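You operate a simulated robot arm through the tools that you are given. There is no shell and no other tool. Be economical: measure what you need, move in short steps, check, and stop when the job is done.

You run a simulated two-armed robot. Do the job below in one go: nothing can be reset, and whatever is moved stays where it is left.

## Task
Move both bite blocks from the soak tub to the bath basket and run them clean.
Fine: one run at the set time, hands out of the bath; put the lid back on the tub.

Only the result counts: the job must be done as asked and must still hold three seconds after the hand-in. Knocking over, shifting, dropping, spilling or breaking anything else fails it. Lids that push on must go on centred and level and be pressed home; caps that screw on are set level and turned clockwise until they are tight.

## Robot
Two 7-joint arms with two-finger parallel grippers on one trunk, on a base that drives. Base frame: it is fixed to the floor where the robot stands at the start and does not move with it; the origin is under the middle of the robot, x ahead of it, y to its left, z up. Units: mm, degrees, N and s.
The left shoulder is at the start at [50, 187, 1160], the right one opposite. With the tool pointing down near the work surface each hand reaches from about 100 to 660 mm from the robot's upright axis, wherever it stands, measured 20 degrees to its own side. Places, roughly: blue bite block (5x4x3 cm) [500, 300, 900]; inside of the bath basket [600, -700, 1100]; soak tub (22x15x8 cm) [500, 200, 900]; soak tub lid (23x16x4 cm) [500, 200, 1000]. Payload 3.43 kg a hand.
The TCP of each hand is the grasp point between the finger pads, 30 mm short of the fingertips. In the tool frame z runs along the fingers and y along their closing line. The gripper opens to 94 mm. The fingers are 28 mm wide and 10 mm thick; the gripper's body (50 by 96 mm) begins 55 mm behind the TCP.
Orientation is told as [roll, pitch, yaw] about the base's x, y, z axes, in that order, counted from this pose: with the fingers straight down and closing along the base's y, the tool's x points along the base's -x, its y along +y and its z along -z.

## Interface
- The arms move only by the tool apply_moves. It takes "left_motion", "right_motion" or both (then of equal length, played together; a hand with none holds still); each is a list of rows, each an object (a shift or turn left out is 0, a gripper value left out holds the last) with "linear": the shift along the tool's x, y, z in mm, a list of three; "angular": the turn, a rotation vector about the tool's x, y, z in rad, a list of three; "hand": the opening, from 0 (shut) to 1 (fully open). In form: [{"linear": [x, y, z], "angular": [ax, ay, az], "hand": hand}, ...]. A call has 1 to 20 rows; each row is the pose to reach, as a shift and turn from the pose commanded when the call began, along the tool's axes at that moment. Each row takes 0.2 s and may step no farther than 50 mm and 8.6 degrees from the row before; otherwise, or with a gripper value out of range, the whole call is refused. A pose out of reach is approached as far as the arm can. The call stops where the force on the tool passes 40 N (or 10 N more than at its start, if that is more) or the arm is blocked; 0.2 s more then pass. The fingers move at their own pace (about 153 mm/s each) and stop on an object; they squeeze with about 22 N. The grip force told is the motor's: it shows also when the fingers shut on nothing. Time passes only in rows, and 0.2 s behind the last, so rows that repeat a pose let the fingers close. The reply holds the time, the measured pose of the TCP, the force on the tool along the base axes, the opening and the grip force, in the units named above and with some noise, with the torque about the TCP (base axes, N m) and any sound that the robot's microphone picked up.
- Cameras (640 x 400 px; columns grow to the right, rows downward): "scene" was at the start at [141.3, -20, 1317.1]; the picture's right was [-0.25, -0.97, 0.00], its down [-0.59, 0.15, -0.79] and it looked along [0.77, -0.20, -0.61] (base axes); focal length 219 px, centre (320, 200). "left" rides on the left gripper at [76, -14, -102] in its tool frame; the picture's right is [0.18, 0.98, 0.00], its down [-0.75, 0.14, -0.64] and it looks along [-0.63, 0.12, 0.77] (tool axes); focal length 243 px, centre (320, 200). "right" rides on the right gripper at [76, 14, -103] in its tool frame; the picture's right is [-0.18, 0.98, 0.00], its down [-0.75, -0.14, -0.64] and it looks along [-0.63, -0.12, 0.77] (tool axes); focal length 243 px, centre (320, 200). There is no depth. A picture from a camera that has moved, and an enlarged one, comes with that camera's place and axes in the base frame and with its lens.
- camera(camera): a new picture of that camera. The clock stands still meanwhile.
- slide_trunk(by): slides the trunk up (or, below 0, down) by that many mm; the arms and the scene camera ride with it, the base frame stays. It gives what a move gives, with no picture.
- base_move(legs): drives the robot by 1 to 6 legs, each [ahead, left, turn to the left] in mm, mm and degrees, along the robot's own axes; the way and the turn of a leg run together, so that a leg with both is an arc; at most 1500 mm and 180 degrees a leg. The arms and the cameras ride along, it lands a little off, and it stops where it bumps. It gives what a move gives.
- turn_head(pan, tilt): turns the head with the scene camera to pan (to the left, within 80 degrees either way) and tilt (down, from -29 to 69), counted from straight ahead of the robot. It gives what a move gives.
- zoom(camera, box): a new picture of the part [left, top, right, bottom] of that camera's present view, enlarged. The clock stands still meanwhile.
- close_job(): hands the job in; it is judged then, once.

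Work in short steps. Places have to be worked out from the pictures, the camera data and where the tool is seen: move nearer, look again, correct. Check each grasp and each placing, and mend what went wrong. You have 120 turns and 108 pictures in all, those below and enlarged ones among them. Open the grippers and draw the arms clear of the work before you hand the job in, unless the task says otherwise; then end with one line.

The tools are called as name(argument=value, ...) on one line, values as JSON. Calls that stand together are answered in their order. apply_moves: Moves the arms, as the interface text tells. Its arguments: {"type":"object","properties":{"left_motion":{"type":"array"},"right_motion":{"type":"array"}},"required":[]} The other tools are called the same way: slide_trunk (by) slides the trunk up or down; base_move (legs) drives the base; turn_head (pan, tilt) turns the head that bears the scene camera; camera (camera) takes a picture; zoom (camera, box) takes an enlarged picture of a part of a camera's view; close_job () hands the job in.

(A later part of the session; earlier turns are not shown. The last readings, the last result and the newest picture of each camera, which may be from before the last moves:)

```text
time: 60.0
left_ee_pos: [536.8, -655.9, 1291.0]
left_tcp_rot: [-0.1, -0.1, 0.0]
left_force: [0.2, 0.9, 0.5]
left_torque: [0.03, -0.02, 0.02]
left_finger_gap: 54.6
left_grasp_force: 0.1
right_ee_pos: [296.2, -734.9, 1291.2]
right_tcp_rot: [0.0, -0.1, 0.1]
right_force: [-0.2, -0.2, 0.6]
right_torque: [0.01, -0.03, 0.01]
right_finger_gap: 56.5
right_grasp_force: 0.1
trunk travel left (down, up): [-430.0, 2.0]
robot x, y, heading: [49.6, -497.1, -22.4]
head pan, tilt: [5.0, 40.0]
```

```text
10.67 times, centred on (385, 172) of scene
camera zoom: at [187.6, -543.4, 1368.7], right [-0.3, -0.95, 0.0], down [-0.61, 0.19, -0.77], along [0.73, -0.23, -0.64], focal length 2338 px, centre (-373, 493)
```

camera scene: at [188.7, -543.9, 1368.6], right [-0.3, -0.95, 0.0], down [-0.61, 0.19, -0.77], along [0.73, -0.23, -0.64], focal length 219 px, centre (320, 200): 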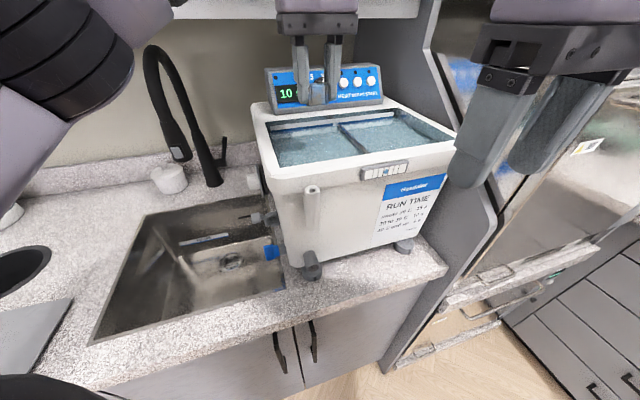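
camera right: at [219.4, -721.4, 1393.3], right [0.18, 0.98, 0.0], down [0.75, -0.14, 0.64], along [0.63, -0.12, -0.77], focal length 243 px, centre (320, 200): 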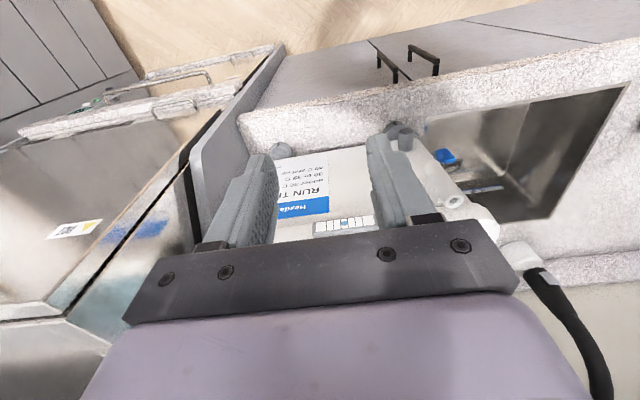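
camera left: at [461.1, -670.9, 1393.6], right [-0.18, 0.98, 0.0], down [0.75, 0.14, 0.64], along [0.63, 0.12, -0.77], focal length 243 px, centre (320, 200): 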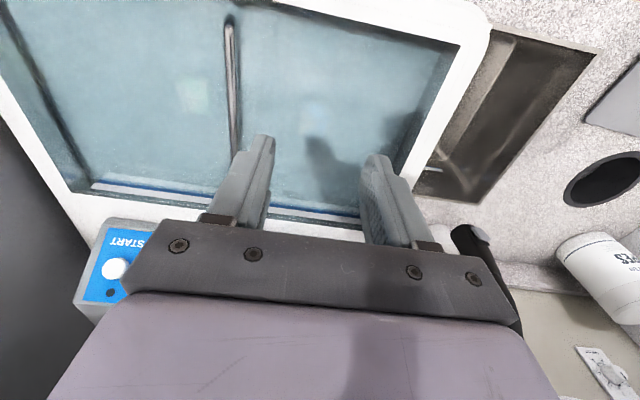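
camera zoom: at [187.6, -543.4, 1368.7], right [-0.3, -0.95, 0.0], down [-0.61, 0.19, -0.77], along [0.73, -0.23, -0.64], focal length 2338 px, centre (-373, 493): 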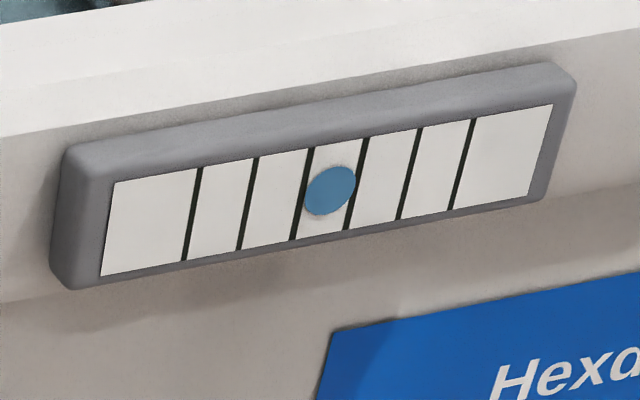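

The strip has no numerals (dot mid-scale, i.e. consistent with 30–39 °C → 10 s), the dial and display are set to 10 s. START triangulates to (692, −825, 1256). I withdraw the left hand, close the right and bring it over the bath tilting its fingers 60° forward.

apply_moves(left_motion=[{"linear": [40, 0, 0]}, {"linear": [80, 0, 0]}, {"linear": [90, 40, 0]}, {"linear": [90, 85, 0]}, {"linear": [90, 130, 0]}, {"linear": [90, 175, 0]}, {"linear": [90, 220, 0]}, {"linear": [90, 265, 0]}, {"linear": [90, 310, 0]}, {"linear": [90, 350, 0]}, {"linear": [90, 350, 0]}], right_motion=[{"linear": [0, 0, 0], "hand": 0}, {"linear": [0, 0, 0], "hand": 0}, {"linear": [0, 0, 0], "hand": 0}, {"linear": [-38, -13, -2], "angular": [0, -0.148, 0], "hand": 0}, {"linear": [-76, -26, -4], "angular": [0, -0.296, 0], "hand": 0}, {"linear": [-114, -39, -6], "angular": [0, -0.444, 0], "hand": 0}, {"linear": [-152, -52, -8], "angular": [0, -0.592, 0], "hand": 0}, {"linear": [-190, -65, -10], "angular": [0, -0.74, 0], "hand": 0}, {"linear": [-228, -78, -10], "angular": [0, -0.888, 0], "hand": 0}, {"linear": [-264, -90, -10], "angular": [0, -1.036, 0], "hand": 0}, {"linear": [-264, -90, -10], "angular": [0, -1.047, 0], "hand": 0}])

camera(camera="right")

camera(camera="scene")

```text
time: 62.4
left_ee_pos: [445.7, -304.5, 1287.6]
left_tcp_rot: [-0.1, 0.0, 0.0]
left_force: [-0.3, 0.0, 0.5]
left_torque: [0.05, -0.01, -0.02]
left_finger_gap: 54.2
left_grasp_force: 0.1
right_ee_pos: [561.2, -827.5, 1300.7]
right_tcp_rot: [-0.1, -60.1, 0.0]
right_force: [1.0, -0.4, 0.0]
right_torque: [0.02, -0.01, -0.04]
right_finger_gap: 0.0
right_grasp_force: 22.1
trunk travel left (down, up): [-430.0, 2.0]
robot x, y, heading: [56.1, -495.5, -22.6]
head pan, tilt: [5.0, 40.0]
```

```text
42 pictures are left
camera right: at [433.5, -812.1, 1286.4], right [0.09, 0.98, 0.16], down [-0.18, -0.14, 0.97], along [0.98, -0.12, 0.16], focal length 243 px, centre (320, 200)
```

right: 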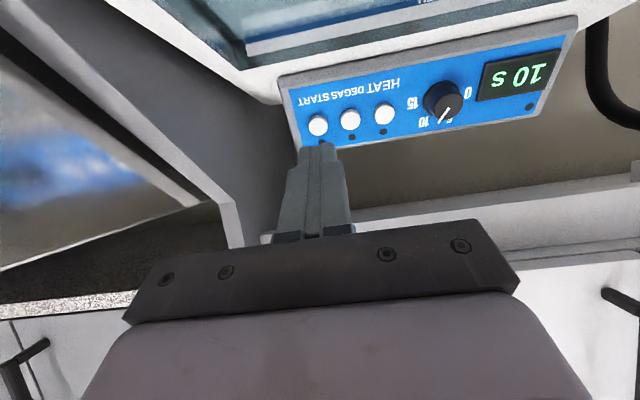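

```text
41 pictures are left
camera scene: at [188.6, -543.7, 1368.6], right [-0.3, -0.95, 0.0], down [-0.61, 0.19, -0.77], along [0.73, -0.23, -0.64], focal length 219 px, centre (320, 200)
```

scene: 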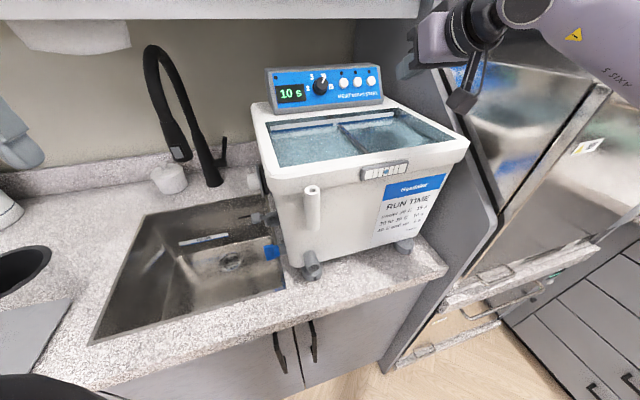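

START is dead ahead of the fingertips: refined to about (700, −830, 1251). I approach to ~35 mm short of it along the finger direction.

apply_moves(right_motion=[{"linear": [-10, -1, 30]}, {"linear": [-20, -2, 55]}, {"linear": [-26, -2.5, 72]}])

camera(camera="right")

zoom(camera="scene", box=[250, 30, 490, 160])

```text
time: 63.2
left_ee_pos: [446.6, -304.7, 1288.6]
left_tcp_rot: [0.0, 0.0, 0.0]
left_force: [0.7, 0.0, 0.3]
left_torque: [0.02, 0.01, 0.01]
left_finger_gap: 54.4
left_grasp_force: 0.1
right_ee_pos: [637.4, -827.8, 1287.5]
right_tcp_rot: [-0.1, -60.0, 0.1]
right_force: [0.5, -0.4, 0.2]
right_torque: [-0.02, -0.03, 0.02]
right_finger_gap: 0.0
right_grasp_force: 21.9
trunk travel left (down, up): [-430.0, 2.0]
robot x, y, heading: [52.0, -497.5, -22.5]
head pan, tilt: [5.0, 40.0]
```

```text
40 pictures are left
camera right: at [510.1, -813.7, 1273.2], right [0.09, 0.98, 0.16], down [-0.18, -0.14, 0.97], along [0.98, -0.12, 0.16], focal length 243 px, centre (320, 200)
```

right: 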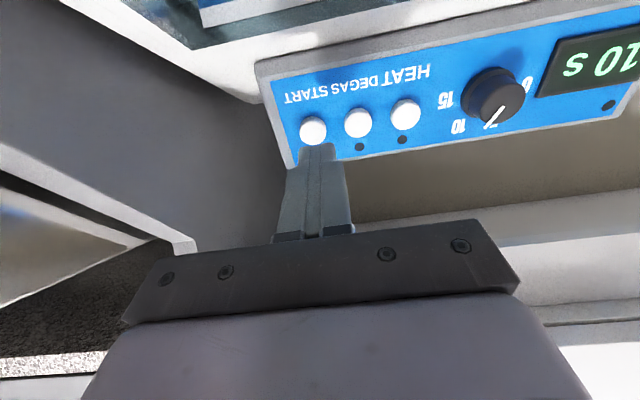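

```text
2.67 times, centred on (370, 95) of scene
camera zoom: at [189.1, -543.1, 1368.6], right [-0.3, -0.95, 0.0], down [-0.61, 0.19, -0.77], along [0.73, -0.23, -0.64], focal length 584 px, centre (187, 480)
```

zoom: 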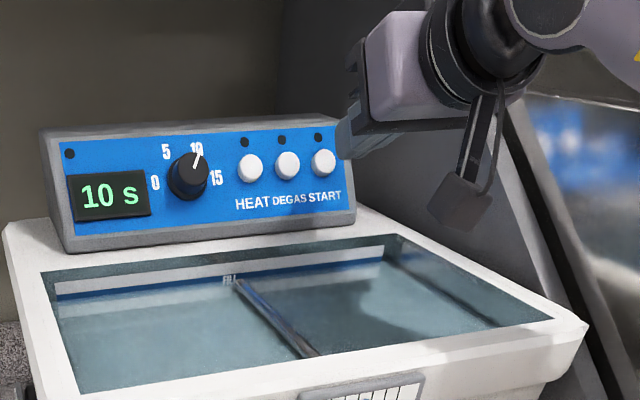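

Refined: START at (704, −833.5, 1250.5); 46 mm remain along the finger direction with a 5.5 mm sideways correction. I advance to just short of it.

apply_moves(right_motion=[{"linear": [-1, -3, 10]}, {"linear": [-1, -5.5, 22]}, {"linear": [-1, -5.5, 30]}])

zoom(camera="right", box=[220, 60, 420, 220])

zoom(camera="scene", box=[330, 50, 450, 120])

```text
time: 64.0
left_ee_pos: [448.2, -306.1, 1287.6]
left_tcp_rot: [-0.1, 0.0, 0.0]
left_force: [-0.9, -0.3, -0.3]
left_torque: [-0.02, -0.03, 0.0]
left_finger_gap: 54.5
left_grasp_force: 0.0
right_ee_pos: [662.6, -832.7, 1275.2]
right_tcp_rot: [0.0, -60.1, -0.1]
right_force: [-0.1, 0.0, 0.4]
right_torque: [-0.02, -0.02, -0.05]
right_finger_gap: 0.1
right_grasp_force: 21.8
trunk travel left (down, up): [-430.0, 2.0]
robot x, y, heading: [50.0, -498.8, -22.3]
head pan, tilt: [5.0, 40.0]
```

```text
2.50 times, centred on (320, 140) of right
camera zoom: at [535.9, -819.1, 1260.0], right [0.09, 0.98, 0.16], down [-0.18, -0.14, 0.97], along [0.98, -0.12, 0.16], focal length 606 px, centre (320, 350)
```

zoom: 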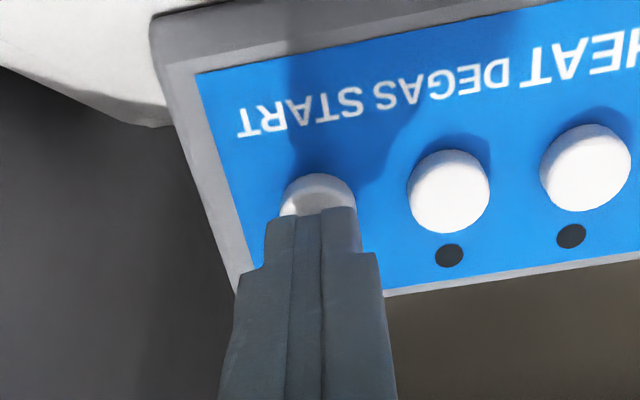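

```text
5.33 times, centred on (390, 85) of scene
camera zoom: at [188.9, -543.2, 1368.6], right [-0.3, -0.95, 0.0], down [-0.61, 0.19, -0.77], along [0.73, -0.23, -0.64], focal length 1169 px, centre (-53, 813)
```

zoom: 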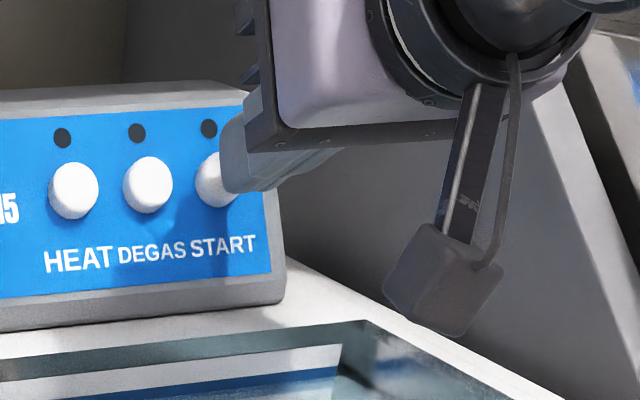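

The fingertip is aligned on START. I push in along the fingers in 2–3 mm steps; the call stops by itself on force.

apply_moves(right_motion=[{"linear": [0, 0, 3]}, {"linear": [0, 0, 6]}, {"linear": [0, 0, 9]}, {"linear": [0, 0, 11]}, {"linear": [0, 0, 13]}])

zoom(camera="scene", box=[260, 50, 420, 130])

```text
time: 65.2
left_ee_pos: [447.7, -305.5, 1288.0]
left_tcp_rot: [-0.2, 0.0, 0.0]
left_force: [0.7, 0.0, -1.0]
left_torque: [0.01, 0.01, 0.0]
left_finger_gap: 54.7
left_grasp_force: 0.0
right_ee_pos: [674.3, -834.2, 1268.0]
right_tcp_rot: [0.0, -60.0, 0.1]
right_force: [-0.7, 0.9, 0.6]
right_torque: [0.0, 0.01, 0.0]
right_finger_gap: 0.3
right_grasp_force: 22.1
trunk travel left (down, up): [-430.0, 2.0]
robot x, y, heading: [53.7, -492.4, -22.8]
head pan, tilt: [5.0, 40.0]
```

```text
4.00 times, centred on (340, 90) of scene
camera zoom: at [188.7, -543.3, 1368.7], right [-0.3, -0.95, 0.0], down [-0.61, 0.19, -0.77], along [0.73, -0.23, -0.64], focal length 877 px, centre (240, 640)
```

zoom: 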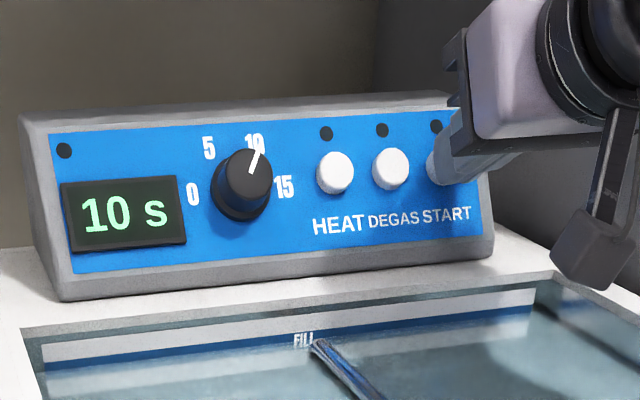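

No contact yet. I push on in 2 mm steps.

apply_moves(right_motion=[{"linear": [0, 0, 2]}, {"linear": [0, 0, 4]}, {"linear": [0, 0, 6]}])

zoom(camera="right", box=[220, 60, 420, 220])

```text
time: 66.0
left_ee_pos: [445.6, -304.4, 1289.5]
left_tcp_rot: [-0.1, 0.1, -0.1]
left_force: [0.2, 0.5, 0.7]
left_torque: [-0.01, -0.01, 0.0]
left_finger_gap: 54.5
left_grasp_force: 0.0
right_ee_pos: [678.2, -833.3, 1264.7]
right_tcp_rot: [-0.1, -60.1, 0.0]
right_force: [-2.3, 0.1, 1.0]
right_torque: [-0.01, 0.0, -0.03]
right_finger_gap: 0.3
right_grasp_force: 22.4
trunk travel left (down, up): [-430.0, 2.0]
robot x, y, heading: [55.4, -497.2, -22.6]
head pan, tilt: [5.0, 40.0]
heard: click
```

```text
2.50 times, centred on (320, 140) of right
camera zoom: at [551.6, -819.3, 1250.3], right [0.09, 0.98, 0.16], down [-0.18, -0.14, 0.97], along [0.98, -0.12, 0.16], focal length 606 px, centre (320, 350)
```

zoom: 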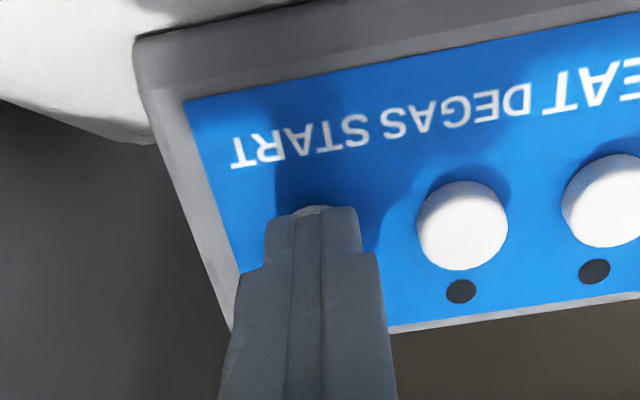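

A click was heard. I back straight off the button and look at the panel.

apply_moves(right_motion=[{"linear": [0, 0, -15]}, {"linear": [0, 0, -40]}])

zoom(camera="scene", box=[260, 50, 420, 130])

```text
time: 66.6
left_ee_pos: [446.1, -305.5, 1288.8]
left_tcp_rot: [0.0, 0.0, 0.1]
left_force: [0.4, 0.4, -0.8]
left_torque: [0.0, 0.0, -0.02]
left_finger_gap: 54.4
left_grasp_force: 0.0
right_ee_pos: [646.2, -832.9, 1284.0]
right_tcp_rot: [0.0, -60.0, 0.0]
right_force: [-0.4, -0.8, -0.2]
right_torque: [-0.03, -0.02, 0.02]
right_finger_gap: 0.0
right_grasp_force: 22.2
trunk travel left (down, up): [-430.0, 2.0]
robot x, y, heading: [53.0, -499.9, -22.6]
head pan, tilt: [5.0, 40.0]
```

```text
4.00 times, centred on (340, 90) of scene
camera zoom: at [188.1, -543.4, 1368.7], right [-0.3, -0.95, 0.0], down [-0.61, 0.19, -0.77], along [0.73, -0.23, -0.64], focal length 877 px, centre (240, 640)
```

zoom: 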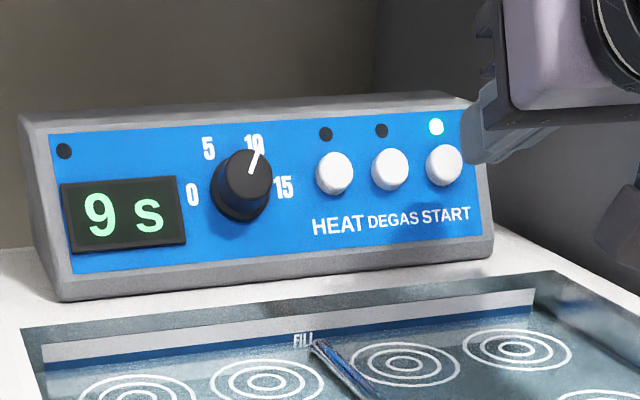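

The run started (9 s, START light on). I withdraw the right hand out of the bath area while undoing the tilt.

apply_moves(right_motion=[{"linear": [18, 11, -35], "angular": [0, 0.116, 0]}, {"linear": [36, 22, -69], "angular": [0, 0.233, 0]}, {"linear": [54, 33, -104], "angular": [0, 0.349, 0]}, {"linear": [72, 44, -138], "angular": [0, 0.465, 0]}, {"linear": [89, 54, -173], "angular": [0, 0.582, 0]}, {"linear": [107, 65, -207], "angular": [0, 0.698, 0]}, {"linear": [125, 76, -242], "angular": [0, 0.814, 0]}, {"linear": [143, 87, -276], "angular": [0, 0.93, 0]}, {"linear": [161, 98, -311], "angular": [0, 1.047, 0]}])

camera(camera="scene")

```text
time: 68.6
left_ee_pos: [446.7, -305.1, 1288.7]
left_tcp_rot: [-0.1, 0.0, 0.0]
left_force: [0.0, -0.4, 0.6]
left_torque: [0.01, -0.02, 0.03]
left_finger_gap: 54.3
left_grasp_force: 0.0
right_ee_pos: [293.6, -734.1, 1301.6]
right_tcp_rot: [-0.2, 0.0, -0.1]
right_force: [0.1, 0.1, -0.1]
right_torque: [-0.01, -0.04, 0.02]
right_finger_gap: 0.0
right_grasp_force: 21.8
trunk travel left (down, up): [-430.0, 2.0]
robot x, y, heading: [53.8, -495.7, -22.5]
head pan, tilt: [5.0, 40.0]
```

```text
33 pictures are left
camera scene: at [188.3, -543.0, 1368.7], right [-0.3, -0.95, 0.0], down [-0.61, 0.19, -0.77], along [0.73, -0.23, -0.64], focal length 219 px, centre (320, 200)
```

scene: 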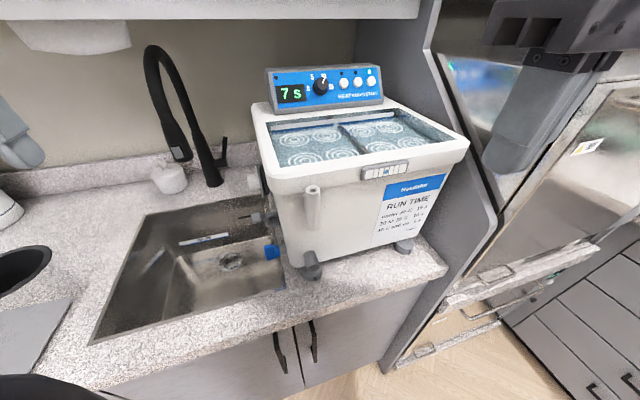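

It counts down (7 s). I let it run untouched while driving back: reverse, turn left 22.5°, then left toward the tub.

base_move(legs=[[-100, 92, 0], [0, 0, 22.5], [0, 370, 0]])

turn_head(pan=-50, tilt=25)

camera(camera="scene")

```text
time: 73.0
left_ee_pos: [288.3, 321.3, 1288.3]
left_tcp_rot: [0.0, -0.1, 22.1]
left_force: [-0.2, 0.7, 0.0]
left_torque: [-0.02, -0.02, -0.01]
left_finger_gap: 54.3
left_grasp_force: 0.0
right_ee_pos: [309.5, -136.0, 1301.1]
right_tcp_rot: [0.0, 0.0, 22.1]
right_force: [-0.1, 0.1, -0.2]
right_torque: [-0.03, -0.02, 0.01]
right_finger_gap: 0.0
right_grasp_force: 22.2
trunk travel left (down, up): [-430.0, 2.0]
robot x, y, heading: [-5.2, -8.2, -0.3]
head pan, tilt: [5.0, 40.0]
```

```text
time: 74.3
left_ee_pos: [287.8, 319.2, 1288.2]
left_tcp_rot: [-0.1, -0.1, 22.1]
left_force: [-0.2, -0.4, 0.4]
left_torque: [0.01, 0.0, 0.02]
left_finger_gap: 54.2
left_grasp_force: 0.1
right_ee_pos: [309.5, -136.3, 1301.1]
right_tcp_rot: [0.0, 0.1, 22.0]
right_force: [0.6, -0.2, -0.7]
right_torque: [0.01, 0.01, -0.02]
right_finger_gap: 0.0
right_grasp_force: 22.5
trunk travel left (down, up): [-430.0, 2.0]
robot x, y, heading: [-3.7, -4.9, -0.6]
head pan, tilt: [-50.0, 25.0]
```

```text
32 pictures are left
camera scene: at [113.0, -75.1, 1392.0], right [-0.77, -0.64, 0.0], down [-0.27, 0.33, -0.91], along [0.58, -0.7, -0.42], focal length 219 px, centre (320, 200)
```

scene: 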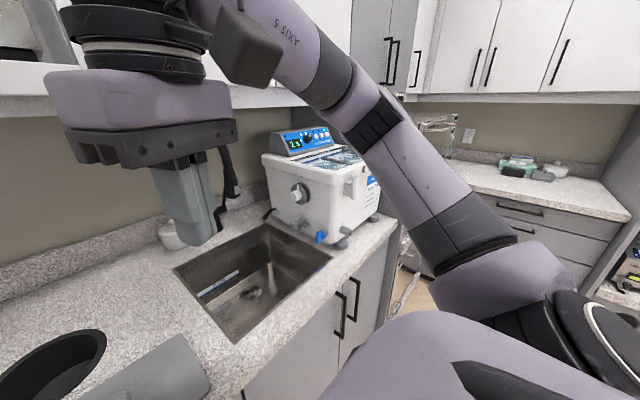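

Display reads 2 s; the run is finishing. I lower the trunk 55, square the left hand, move the right hand aside, and look at the tub and lid.

slide_trunk(by=-55)

apply_moves(left_motion=[{"linear": [0, 0, 0], "angular": [0, 0, 0.13], "hand": 1}, {"linear": [0, 0, 0], "angular": [0, 0, 0.26]}, {"linear": [0, 0, 0], "angular": [0, 0, 0.384]}, {"linear": [0, 0, 0], "angular": [0, 0, 0.384]}], right_motion=[{"linear": [15, -40, 0]}, {"linear": [30, -80, 0]}, {"linear": [45, -120, 0]}, {"linear": [60, -160, 0]}])

zoom(camera="scene", box=[260, 110, 380, 190])

turn_head(pan=10, tilt=45)

camera(camera="scene")

```text
time: 75.2
left_ee_pos: [288.5, 319.8, 1233.8]
left_tcp_rot: [-0.1, 0.0, 22.2]
left_force: [0.9, 0.3, 0.7]
left_torque: [0.01, 0.02, 0.01]
left_finger_gap: 54.1
left_grasp_force: 0.0
right_ee_pos: [307.8, -136.5, 1244.3]
right_tcp_rot: [0.0, -0.1, 22.0]
right_force: [1.1, 0.7, -0.2]
right_torque: [-0.01, -0.01, -0.02]
right_finger_gap: 0.0
right_grasp_force: 21.5
trunk travel left (down, up): [-375.0, 57.0]
robot x, y, heading: [-8.3, -3.3, -0.3]
head pan, tilt: [-50.0, 25.0]
```

```text
time: 76.2
left_ee_pos: [287.9, 319.4, 1233.4]
left_tcp_rot: [0.0, -0.1, -0.1]
left_force: [-0.3, 0.1, 0.1]
left_torque: [0.01, -0.02, -0.01]
left_finger_gap: 94.0
left_grasp_force: 0.1
right_ee_pos: [312.7, -307.0, 1244.9]
right_tcp_rot: [0.1, 0.0, 22.3]
right_force: [-0.1, -0.2, -0.1]
right_torque: [0.02, -0.01, 0.0]
right_finger_gap: 0.0
right_grasp_force: 21.4
trunk travel left (down, up): [-375.0, 57.0]
robot x, y, heading: [-2.9, -6.9, -0.4]
head pan, tilt: [-50.0, 25.0]
```

```text
5.00 times, centred on (320, 150) of scene
camera zoom: at [112.6, -75.7, 1337.0], right [-0.77, -0.64, 0.0], down [-0.27, 0.33, -0.91], along [0.58, -0.7, -0.42], focal length 1096 px, centre (320, 450)
```

zoom: 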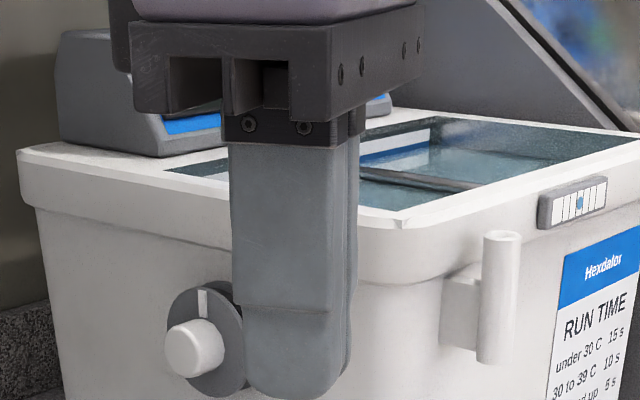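

```text
time: 77.5
left_ee_pos: [288.0, 319.6, 1234.9]
left_tcp_rot: [0.0, 0.0, 0.1]
left_force: [-0.2, 0.0, 0.4]
left_torque: [-0.01, 0.0, 0.0]
left_finger_gap: 94.0
left_grasp_force: 0.1
right_ee_pos: [312.8, -305.6, 1244.4]
right_tcp_rot: [0.0, -0.1, 21.9]
right_force: [0.4, 0.1, -0.4]
right_torque: [0.0, -0.02, -0.01]
right_finger_gap: 0.1
right_grasp_force: 21.9
trunk travel left (down, up): [-375.0, 57.0]
robot x, y, heading: [-1.8, -5.1, -0.4]
head pan, tilt: [10.0, 45.0]
```

```text
30 pictures are left
camera scene: at [134.4, 9.3, 1306.4], right [0.17, -0.99, 0.0], down [-0.7, -0.12, -0.71], along [0.7, 0.12, -0.71], focal length 219 px, centre (320, 200)
```

scene: 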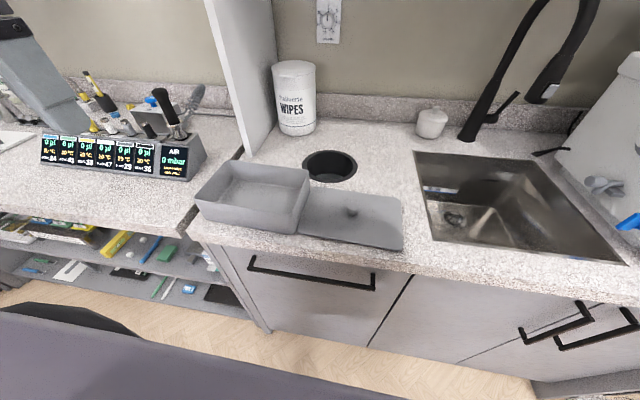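

The bath is calm again — the run has ended. Now a precise look at tub and lid.

zoom(camera="scene", box=[185, 140, 425, 270])

```text
2.67 times, centred on (305, 205) of scene
camera zoom: at [134.4, 9.3, 1306.4], right [0.17, -0.99, 0.0], down [-0.7, -0.12, -0.71], along [0.7, 0.12, -0.71], focal length 584 px, centre (360, 187)
```

zoom: 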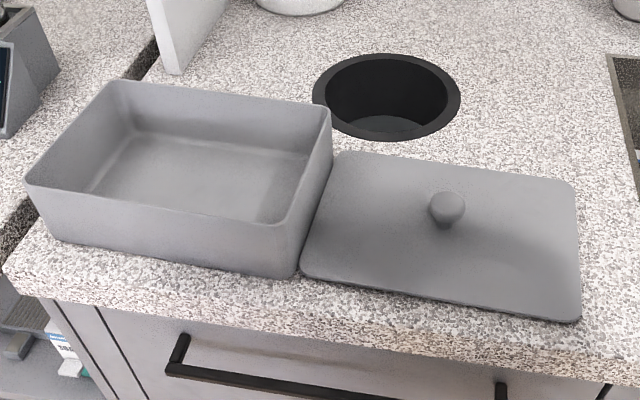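

Lid knob is now at about (480, −7) (it crept ~30 mm when the fingers opened), lid yaw ≈ −2°; tub centre ≈ (476, 212), yaw ≈ −1°. I bring the left hand above the knob and look.

apply_moves(left_motion=[{"linear": [-25, -35, 10]}, {"linear": [-50, -70, 20]}, {"linear": [-75, -105, 30]}, {"linear": [-100, -140, 40]}, {"linear": [-125, -175, 55]}, {"linear": [-150, -210, 70]}, {"linear": [-170, -245, 90]}, {"linear": [-185, -280, 110]}, {"linear": [-192, -310, 130]}, {"linear": [-192, -327, 155]}])

camera(camera="left")

```text
time: 79.8
left_ee_pos: [477.3, -5.9, 1076.7]
left_tcp_rot: [0.1, 0.1, 0.2]
left_force: [0.2, 0.4, 0.7]
left_torque: [0.01, 0.01, 0.02]
left_finger_gap: 94.0
left_grasp_force: 0.1
right_ee_pos: [312.0, -307.1, 1244.1]
right_tcp_rot: [0.1, -0.1, 22.0]
right_force: [-0.3, 0.3, -0.9]
right_torque: [-0.01, 0.01, 0.0]
right_finger_gap: 0.0
right_grasp_force: 21.9
trunk travel left (down, up): [-375.0, 57.0]
robot x, y, heading: [-4.2, -8.0, -0.4]
head pan, tilt: [10.0, 45.0]
```

```text
28 pictures are left
camera left: at [402.1, -21.2, 1179.6], right [-0.19, 0.98, 0.0], down [0.75, 0.14, 0.64], along [0.63, 0.12, -0.77], focal length 243 px, centre (320, 200)
```

left: 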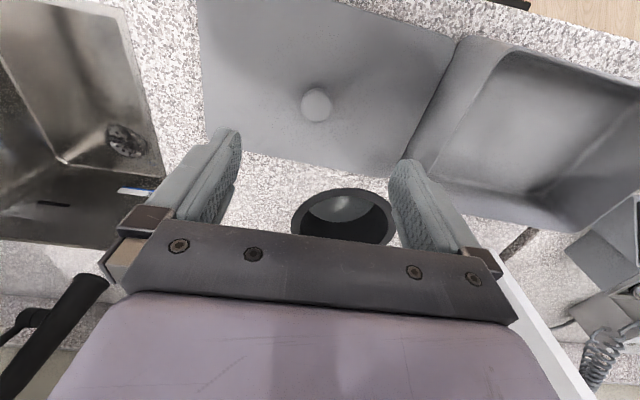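

Knob at (481, −9). I go down to TCP z≈956 centred on it and close.

apply_moves(left_motion=[{"linear": [-3.5, -2.5, 40]}, {"linear": [-3.5, -2.5, 80]}, {"linear": [-3.5, -2.5, 110]}, {"linear": [-3.5, -2.5, 120.5]}, {"linear": [-3.5, -2.5, 120.5], "hand": 0.5}, {"linear": [-3.5, -2.5, 120.5], "hand": 0.35}, {"linear": [-3.5, -2.5, 120.5], "hand": 0.35}])

camera(camera="left")

```text
time: 81.3
left_ee_pos: [482.5, -8.6, 956.2]
left_tcp_rot: [0.1, 0.0, 0.0]
left_force: [0.0, 0.9, -0.1]
left_torque: [0.0, -0.03, -0.02]
left_finger_gap: 32.9
left_grasp_force: 0.1
right_ee_pos: [312.7, -306.7, 1245.7]
right_tcp_rot: [0.0, 0.0, 22.0]
right_force: [-0.7, 0.0, -0.4]
right_torque: [-0.02, 0.02, -0.04]
right_finger_gap: 0.0
right_grasp_force: 22.2
trunk travel left (down, up): [-375.0, 57.0]
robot x, y, heading: [-5.3, -7.5, -0.5]
head pan, tilt: [10.0, 45.0]
```

```text
27 pictures are left
camera left: at [407.1, -23.0, 1060.5], right [-0.19, 0.98, 0.0], down [0.75, 0.14, 0.64], along [0.63, 0.12, -0.77], focal length 243 px, centre (320, 200)
```

left: 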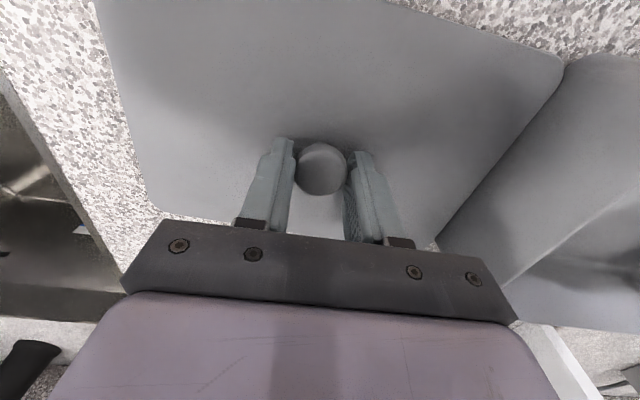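

Nearly perfect; I shift 2 mm back and close fully.

apply_moves(left_motion=[{"linear": [2, 0, 0], "hand": 0.35}, {"linear": [2, 0, 0], "hand": 0}, {"linear": [2, 0, 0], "hand": 0}, {"linear": [2, 0, 0], "hand": 0}])

```text
time: 82.3
left_ee_pos: [480.3, -10.7, 957.6]
left_tcp_rot: [0.0, 0.0, 0.0]
left_force: [-0.4, 1.0, 0.8]
left_torque: [0.01, 0.01, 0.0]
left_finger_gap: 28.6
left_grasp_force: 21.5
right_ee_pos: [312.8, -306.8, 1244.8]
right_tcp_rot: [0.0, 0.0, 22.0]
right_force: [0.4, 0.3, 0.2]
right_torque: [0.0, 0.0, 0.01]
right_finger_gap: 0.0
right_grasp_force: 21.8
trunk travel left (down, up): [-375.0, 57.0]
robot x, y, heading: [-5.1, -6.5, -0.4]
head pan, tilt: [10.0, 45.0]
```

Lid gripped. I lift straight up 115 mm and carry it over the tub to (479.5, 210), then check alignment.

apply_moves(left_motion=[{"linear": [0, 0, -5]}, {"linear": [0, 0, -25]}, {"linear": [0, 0, -65]}, {"linear": [0, 0, -105]}, {"linear": [0, 0, -125]}, {"linear": [0, 40, -125]}, {"linear": [0, 80, -125]}, {"linear": [0, 120, -125]}, {"linear": [0, 160, -125]}, {"linear": [0, 195, -125]}, {"linear": [0, 220, -125]}, {"linear": [0, 220, -110]}])

zoom(camera="scene", box=[165, 100, 365, 240])

camera(camera="left")

```text
time: 85.0
left_ee_pos: [481.9, 211.3, 1067.9]
left_tcp_rot: [0.0, -0.1, 0.0]
left_force: [0.7, -0.9, -1.1]
left_torque: [-0.02, 0.01, -0.04]
left_finger_gap: 28.8
left_grasp_force: 22.2
right_ee_pos: [313.2, -305.8, 1245.2]
right_tcp_rot: [0.1, 0.0, 22.0]
right_force: [0.1, -0.4, 0.4]
right_torque: [0.01, -0.02, -0.04]
right_finger_gap: 0.0
right_grasp_force: 21.6
trunk travel left (down, up): [-375.0, 57.0]
robot x, y, heading: [-4.5, -6.1, -0.4]
head pan, tilt: [10.0, 45.0]
```

```text
2.86 times, centred on (265, 170) of scene
camera zoom: at [134.7, 9.4, 1306.4], right [0.17, -0.99, 0.0], down [-0.7, -0.12, -0.71], along [0.7, 0.12, -0.71], focal length 626 px, centre (477, 286)
```

zoom: 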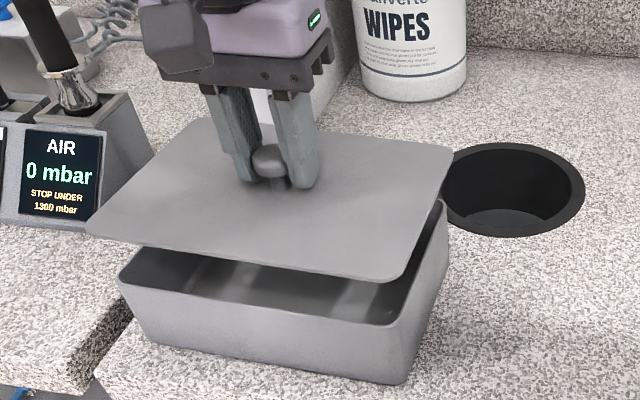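

```text
25 pictures are left
camera left: at [407.5, 196.4, 1171.1], right [-0.18, 0.98, 0.0], down [0.75, 0.14, 0.64], along [0.63, 0.12, -0.77], focal length 243 px, centre (320, 200)
```

left: 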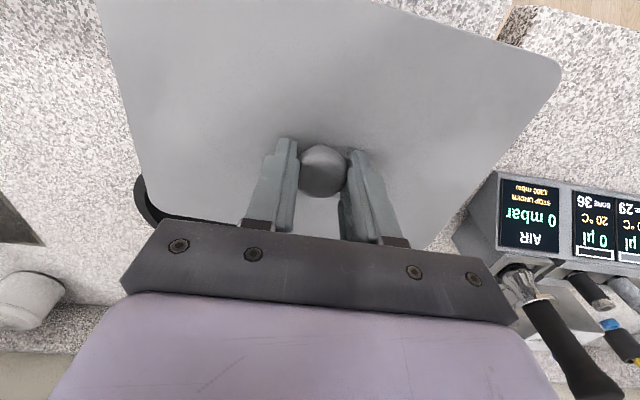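

Comparing corners, the tub centre is about (480, 213.5), same yaw within a degree. I shift 2.5 mm left, 1 mm back and lower to ~8 mm above the seat for another check.

apply_moves(left_motion=[{"linear": [1, 2.5, 10]}, {"linear": [1, 2.5, 25]}, {"linear": [1, 2.5, 35]}, {"linear": [1, 2.5, 37]}])

zoom(camera="scene", box=[175, 130, 335, 240])

camera(camera="left")

```text
time: 86.0
left_ee_pos: [481.4, 212.4, 1032.6]
left_tcp_rot: [-0.1, -0.1, 0.1]
left_force: [0.3, 0.2, -1.5]
left_torque: [0.01, 0.02, -0.02]
left_finger_gap: 28.5
left_grasp_force: 22.5
right_ee_pos: [312.7, -305.5, 1244.1]
right_tcp_rot: [0.0, 0.0, 22.0]
right_force: [0.3, 0.4, 0.7]
right_torque: [0.01, 0.0, 0.0]
right_finger_gap: 0.0
right_grasp_force: 21.8
trunk travel left (down, up): [-375.0, 57.0]
robot x, y, heading: [-6.8, -3.6, -0.2]
head pan, tilt: [10.0, 45.0]
```

```text
3.64 times, centred on (255, 185) of scene
camera zoom: at [134.5, 9.4, 1306.4], right [0.17, -0.99, 0.0], down [-0.7, -0.12, -0.71], along [0.7, 0.12, -0.71], focal length 797 px, centre (556, 254)
```

zoom: 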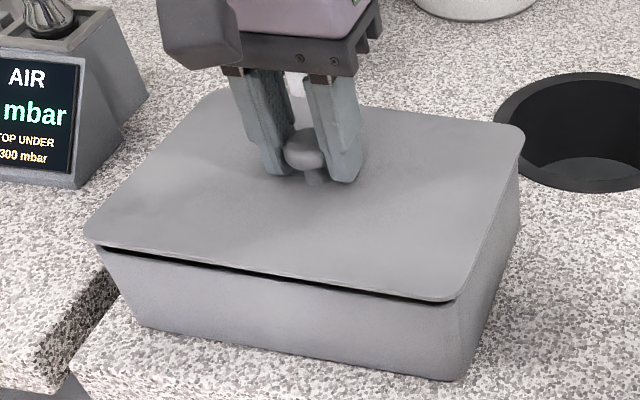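

```text
23 pictures are left
camera left: at [406.5, 198.1, 1134.3], right [-0.19, 0.98, 0.0], down [0.75, 0.14, 0.64], along [0.63, 0.12, -0.77], focal length 243 px, centre (320, 200)
```

left: 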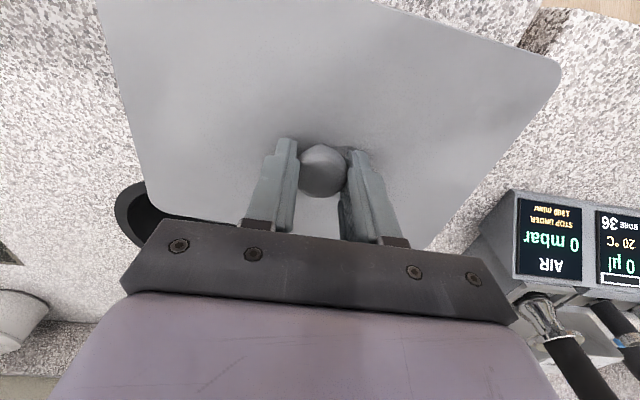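

Looks well aligned; I check the two front corners enlarged.

zoom(camera="scene", box=[190, 175, 240, 205])

zoom(camera="scene", box=[265, 155, 325, 225])

```text
12.80 times, centred on (215, 190) of scene
camera zoom: at [134.5, 9.4, 1306.4], right [0.17, -0.99, 0.0], down [-0.7, -0.12, -0.71], along [0.7, 0.12, -0.71], focal length 2806 px, centre (1664, 328)
```

zoom: 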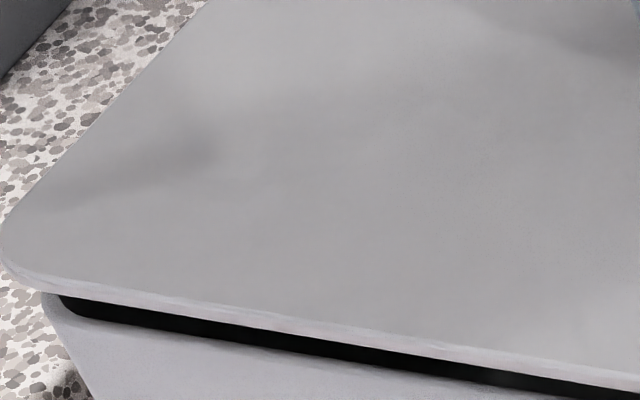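

```text
5.71 times, centred on (295, 190) of scene
camera zoom: at [134.5, 9.4, 1306.4], right [0.17, -0.99, 0.0], down [-0.7, -0.12, -0.71], along [0.7, 0.12, -0.71], focal length 1252 px, centre (463, 257)
```

zoom: 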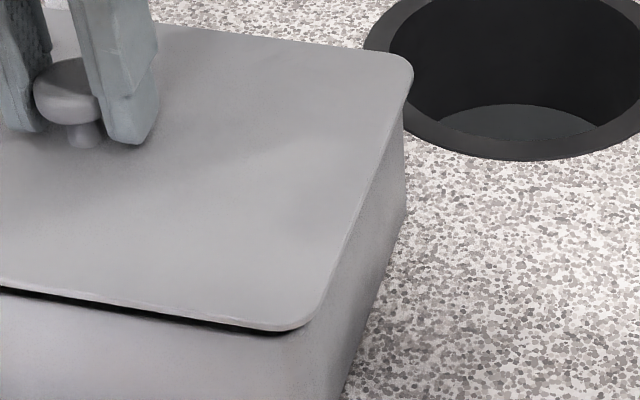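

Overhangs look symmetric (≈2 mm left and right, ≈5 mm front as expected). I lower slowly to contact.

apply_moves(left_motion=[{"linear": [0, 0, 3]}, {"linear": [0, 0, 6]}, {"linear": [0, 0, 8]}, {"linear": [0, 0, 9.5]}])

zoom(camera="scene", box=[175, 130, 335, 240])

```text
time: 87.0
left_ee_pos: [481.4, 213.7, 1023.6]
left_tcp_rot: [0.1, -0.1, 0.1]
left_force: [1.2, 2.0, 5.6]
left_torque: [0.13, -0.04, 0.04]
left_finger_gap: 29.0
left_grasp_force: 22.3
right_ee_pos: [312.3, -306.6, 1246.4]
right_tcp_rot: [0.0, 0.0, 22.1]
right_force: [0.4, 0.6, 0.6]
right_torque: [-0.02, 0.0, 0.01]
right_finger_gap: 0.0
right_grasp_force: 22.3
trunk travel left (down, up): [-375.0, 57.0]
robot x, y, heading: [-2.2, -8.2, -0.4]
head pan, tilt: [10.0, 45.0]
```

```text
3.64 times, centred on (255, 185) of scene
camera zoom: at [134.1, 9.6, 1306.5], right [0.17, -0.99, 0.0], down [-0.7, -0.12, -0.71], along [0.7, 0.12, -0.71], focal length 797 px, centre (556, 254)
```

zoom: 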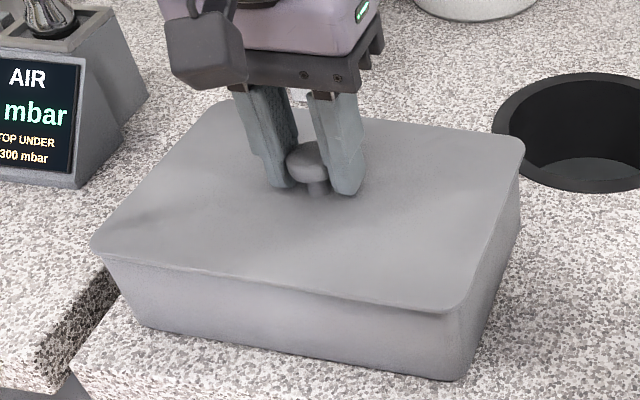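

First contact at TCP 1023.6 (5.6 N), about 2–3 mm above seated. I press a few more millimetres.

apply_moves(left_motion=[{"linear": [0, 0, 1]}, {"linear": [0, 0, 2]}, {"linear": [0, 0, 3]}, {"linear": [0, 0, 4]}])

zoom(camera="scene", box=[175, 130, 335, 240])

```text
time: 88.0
left_ee_pos: [480.5, 213.6, 1018.9]
left_tcp_rot: [-0.2, -0.2, 0.0]
left_force: [5.0, 7.8, 16.6]
left_torque: [0.16, 0.03, -0.01]
left_finger_gap: 28.6
left_grasp_force: 21.9
right_ee_pos: [310.4, -305.3, 1246.7]
right_tcp_rot: [0.0, -0.2, 22.0]
right_force: [-0.2, 0.1, 0.6]
right_torque: [-0.04, -0.01, -0.02]
right_finger_gap: 0.1
right_grasp_force: 22.0
trunk travel left (down, up): [-375.0, 57.0]
robot x, y, heading: [-2.7, -3.0, -0.4]
head pan, tilt: [10.0, 45.0]
```

```text
3.64 times, centred on (255, 185) of scene
camera zoom: at [133.5, 9.7, 1306.6], right [0.17, -0.99, 0.0], down [-0.7, -0.12, -0.71], along [0.7, 0.12, -0.71], focal length 797 px, centre (556, 254)
```

zoom: 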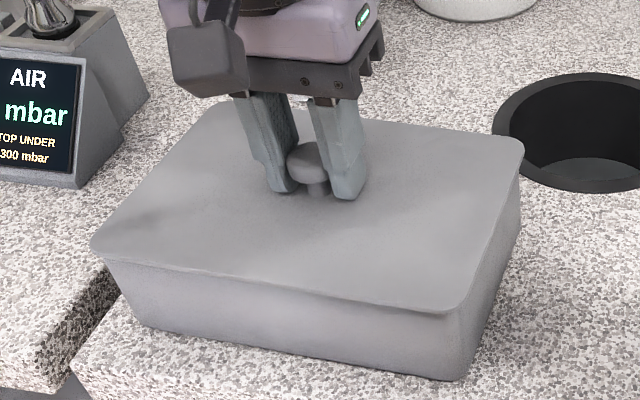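

The fingers slid down the knob and now touch the plate at 988.9 — same as at the original seated grasp (989). I check the seam closely.

zoom(camera="scene", box=[190, 175, 250, 210])

zoom(camera="scene", box=[255, 160, 325, 230])

```text
10.67 times, centred on (220, 192) of scene
camera zoom: at [133.5, 9.7, 1306.6], right [0.17, -0.99, 0.0], down [-0.7, -0.12, -0.71], along [0.7, 0.12, -0.71], focal length 2338 px, centre (1387, 280)
```

zoom: 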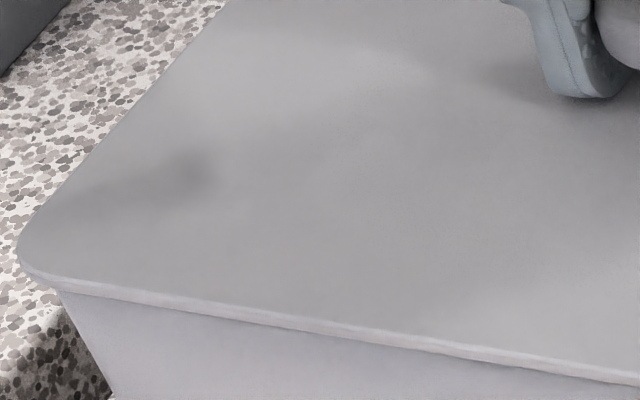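

```text
5.71 times, centred on (290, 195) of scene
camera zoom: at [133.5, 9.7, 1306.6], right [0.17, -0.99, 0.0], down [-0.7, -0.12, -0.71], along [0.7, 0.12, -0.71], focal length 1252 px, centre (491, 229)
```

zoom: 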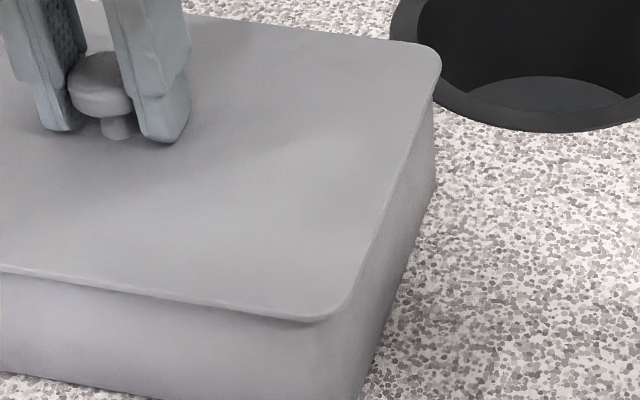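

No gap and level. I press firmly once more to make sure it is home.

apply_moves(left_motion=[{"linear": [0, 0, 1]}, {"linear": [0, 0, 2]}, {"linear": [0, 0, 3]}])

zoom(camera="scene", box=[175, 130, 335, 240])

```text
time: 88.8
left_ee_pos: [480.9, 212.9, 1018.7]
left_tcp_rot: [-0.1, -0.5, 0.1]
left_force: [4.0, 11.9, 31.6]
left_torque: [0.37, 0.81, 0.02]
left_finger_gap: 28.7
left_grasp_force: 21.8
right_ee_pos: [311.5, -306.6, 1245.4]
right_tcp_rot: [-0.1, -0.1, 22.2]
right_force: [0.3, 0.5, -0.1]
right_torque: [-0.03, -0.02, -0.02]
right_finger_gap: 0.0
right_grasp_force: 22.2
trunk travel left (down, up): [-375.0, 57.0]
robot x, y, heading: [-2.3, -6.0, -0.4]
head pan, tilt: [10.0, 45.0]
```

```text
3.64 times, centred on (255, 185) of scene
camera zoom: at [132.5, 9.6, 1306.9], right [0.17, -0.99, 0.0], down [-0.7, -0.12, -0.71], along [0.7, 0.12, -0.71], focal length 797 px, centre (556, 254)
```

zoom: 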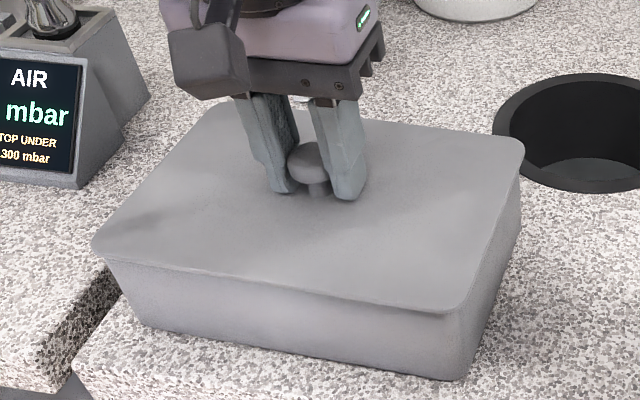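

Hard stop at 31.6 N: the lid is home. To avoid dragging it like last time, I first relax the load and check the force.

apply_moves(left_motion=[{"linear": [0, 0, -1.5]}, {"linear": [0, 0, -3.2]}])

```text
time: 89.3
left_ee_pos: [480.5, 212.8, 1018.9]
left_tcp_rot: [-0.1, -0.3, 0.2]
left_force: [3.6, 7.5, 18.9]
left_torque: [0.18, -0.59, 0.25]
left_finger_gap: 28.8
left_grasp_force: 21.9
right_ee_pos: [312.2, -305.6, 1247.3]
right_tcp_rot: [0.0, -0.1, 22.0]
right_force: [-0.3, 0.7, -0.5]
right_torque: [0.01, 0.02, -0.01]
right_finger_gap: 0.0
right_grasp_force: 22.2
trunk travel left (down, up): [-375.0, 57.0]
robot x, y, heading: [-5.3, -8.7, -0.3]
head pan, tilt: [10.0, 45.0]
```

Still 19 N down with some sideways load; I relax another 2.5 mm and ease slightly in +x/+y.

apply_moves(left_motion=[{"linear": [-0.2, 0.4, -1.2]}, {"linear": [-0.4, 0.8, -2.3]}])

```text
time: 90.0
left_ee_pos: [480.9, 213.2, 1019.2]
left_tcp_rot: [-0.1, 0.1, 0.0]
left_force: [0.3, 3.5, 5.4]
left_torque: [0.02, -0.49, 0.2]
left_finger_gap: 28.6
left_grasp_force: 21.7
right_ee_pos: [311.5, -305.4, 1245.3]
right_tcp_rot: [-0.1, 0.1, 22.1]
right_force: [0.7, -0.5, -0.4]
right_torque: [-0.02, 0.03, 0.02]
right_finger_gap: 0.0
right_grasp_force: 21.7
trunk travel left (down, up): [-375.0, 57.0]
robot x, y, heading: [-4.1, -7.6, -0.3]
head pan, tilt: [10.0, 45.0]
```

Nearly unloaded. I relax the last bit, open only to ~35 mm, lift clear of the knob straight up, then open.

apply_moves(left_motion=[{"linear": [0, 0.4, -0.8]}, {"linear": [0, 0.4, -0.8], "hand": 0.33}, {"linear": [0, 0.4, -0.8], "hand": 0.36}, {"linear": [0, 0.4, -0.8], "hand": 0.37}, {"linear": [0, 0.4, -4], "hand": 0.38}, {"linear": [0, 0.4, -8], "hand": 0.4}])

zoom(camera="scene", box=[175, 130, 335, 240])

```text
time: 91.3
left_ee_pos: [481.7, 214.5, 1027.9]
left_tcp_rot: [-0.3, 0.0, 0.1]
left_force: [0.8, -0.2, 0.2]
left_torque: [0.01, 0.0, -0.03]
left_finger_gap: 37.4
left_grasp_force: 0.1
right_ee_pos: [312.4, -307.3, 1244.8]
right_tcp_rot: [0.0, 0.1, 22.1]
right_force: [-0.5, 0.2, -1.0]
right_torque: [-0.03, -0.01, 0.0]
right_finger_gap: 0.0
right_grasp_force: 22.4
trunk travel left (down, up): [-375.0, 57.0]
robot x, y, heading: [-5.9, -3.3, -0.5]
head pan, tilt: [10.0, 45.0]
```

```text
3.64 times, centred on (255, 185) of scene
camera zoom: at [134.4, 9.4, 1306.4], right [0.17, -0.99, 0.0], down [-0.7, -0.12, -0.71], along [0.7, 0.12, -0.71], focal length 797 px, centre (556, 254)
```

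zoom: 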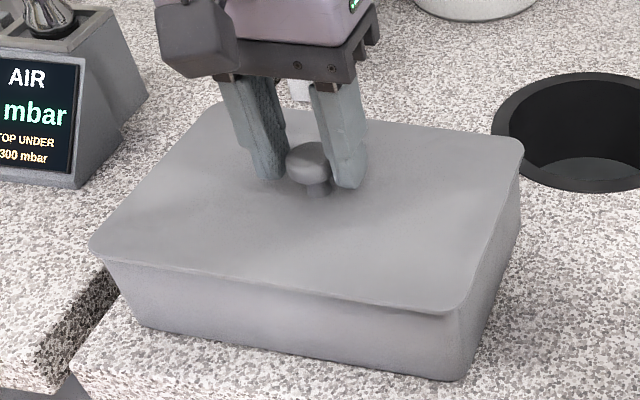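

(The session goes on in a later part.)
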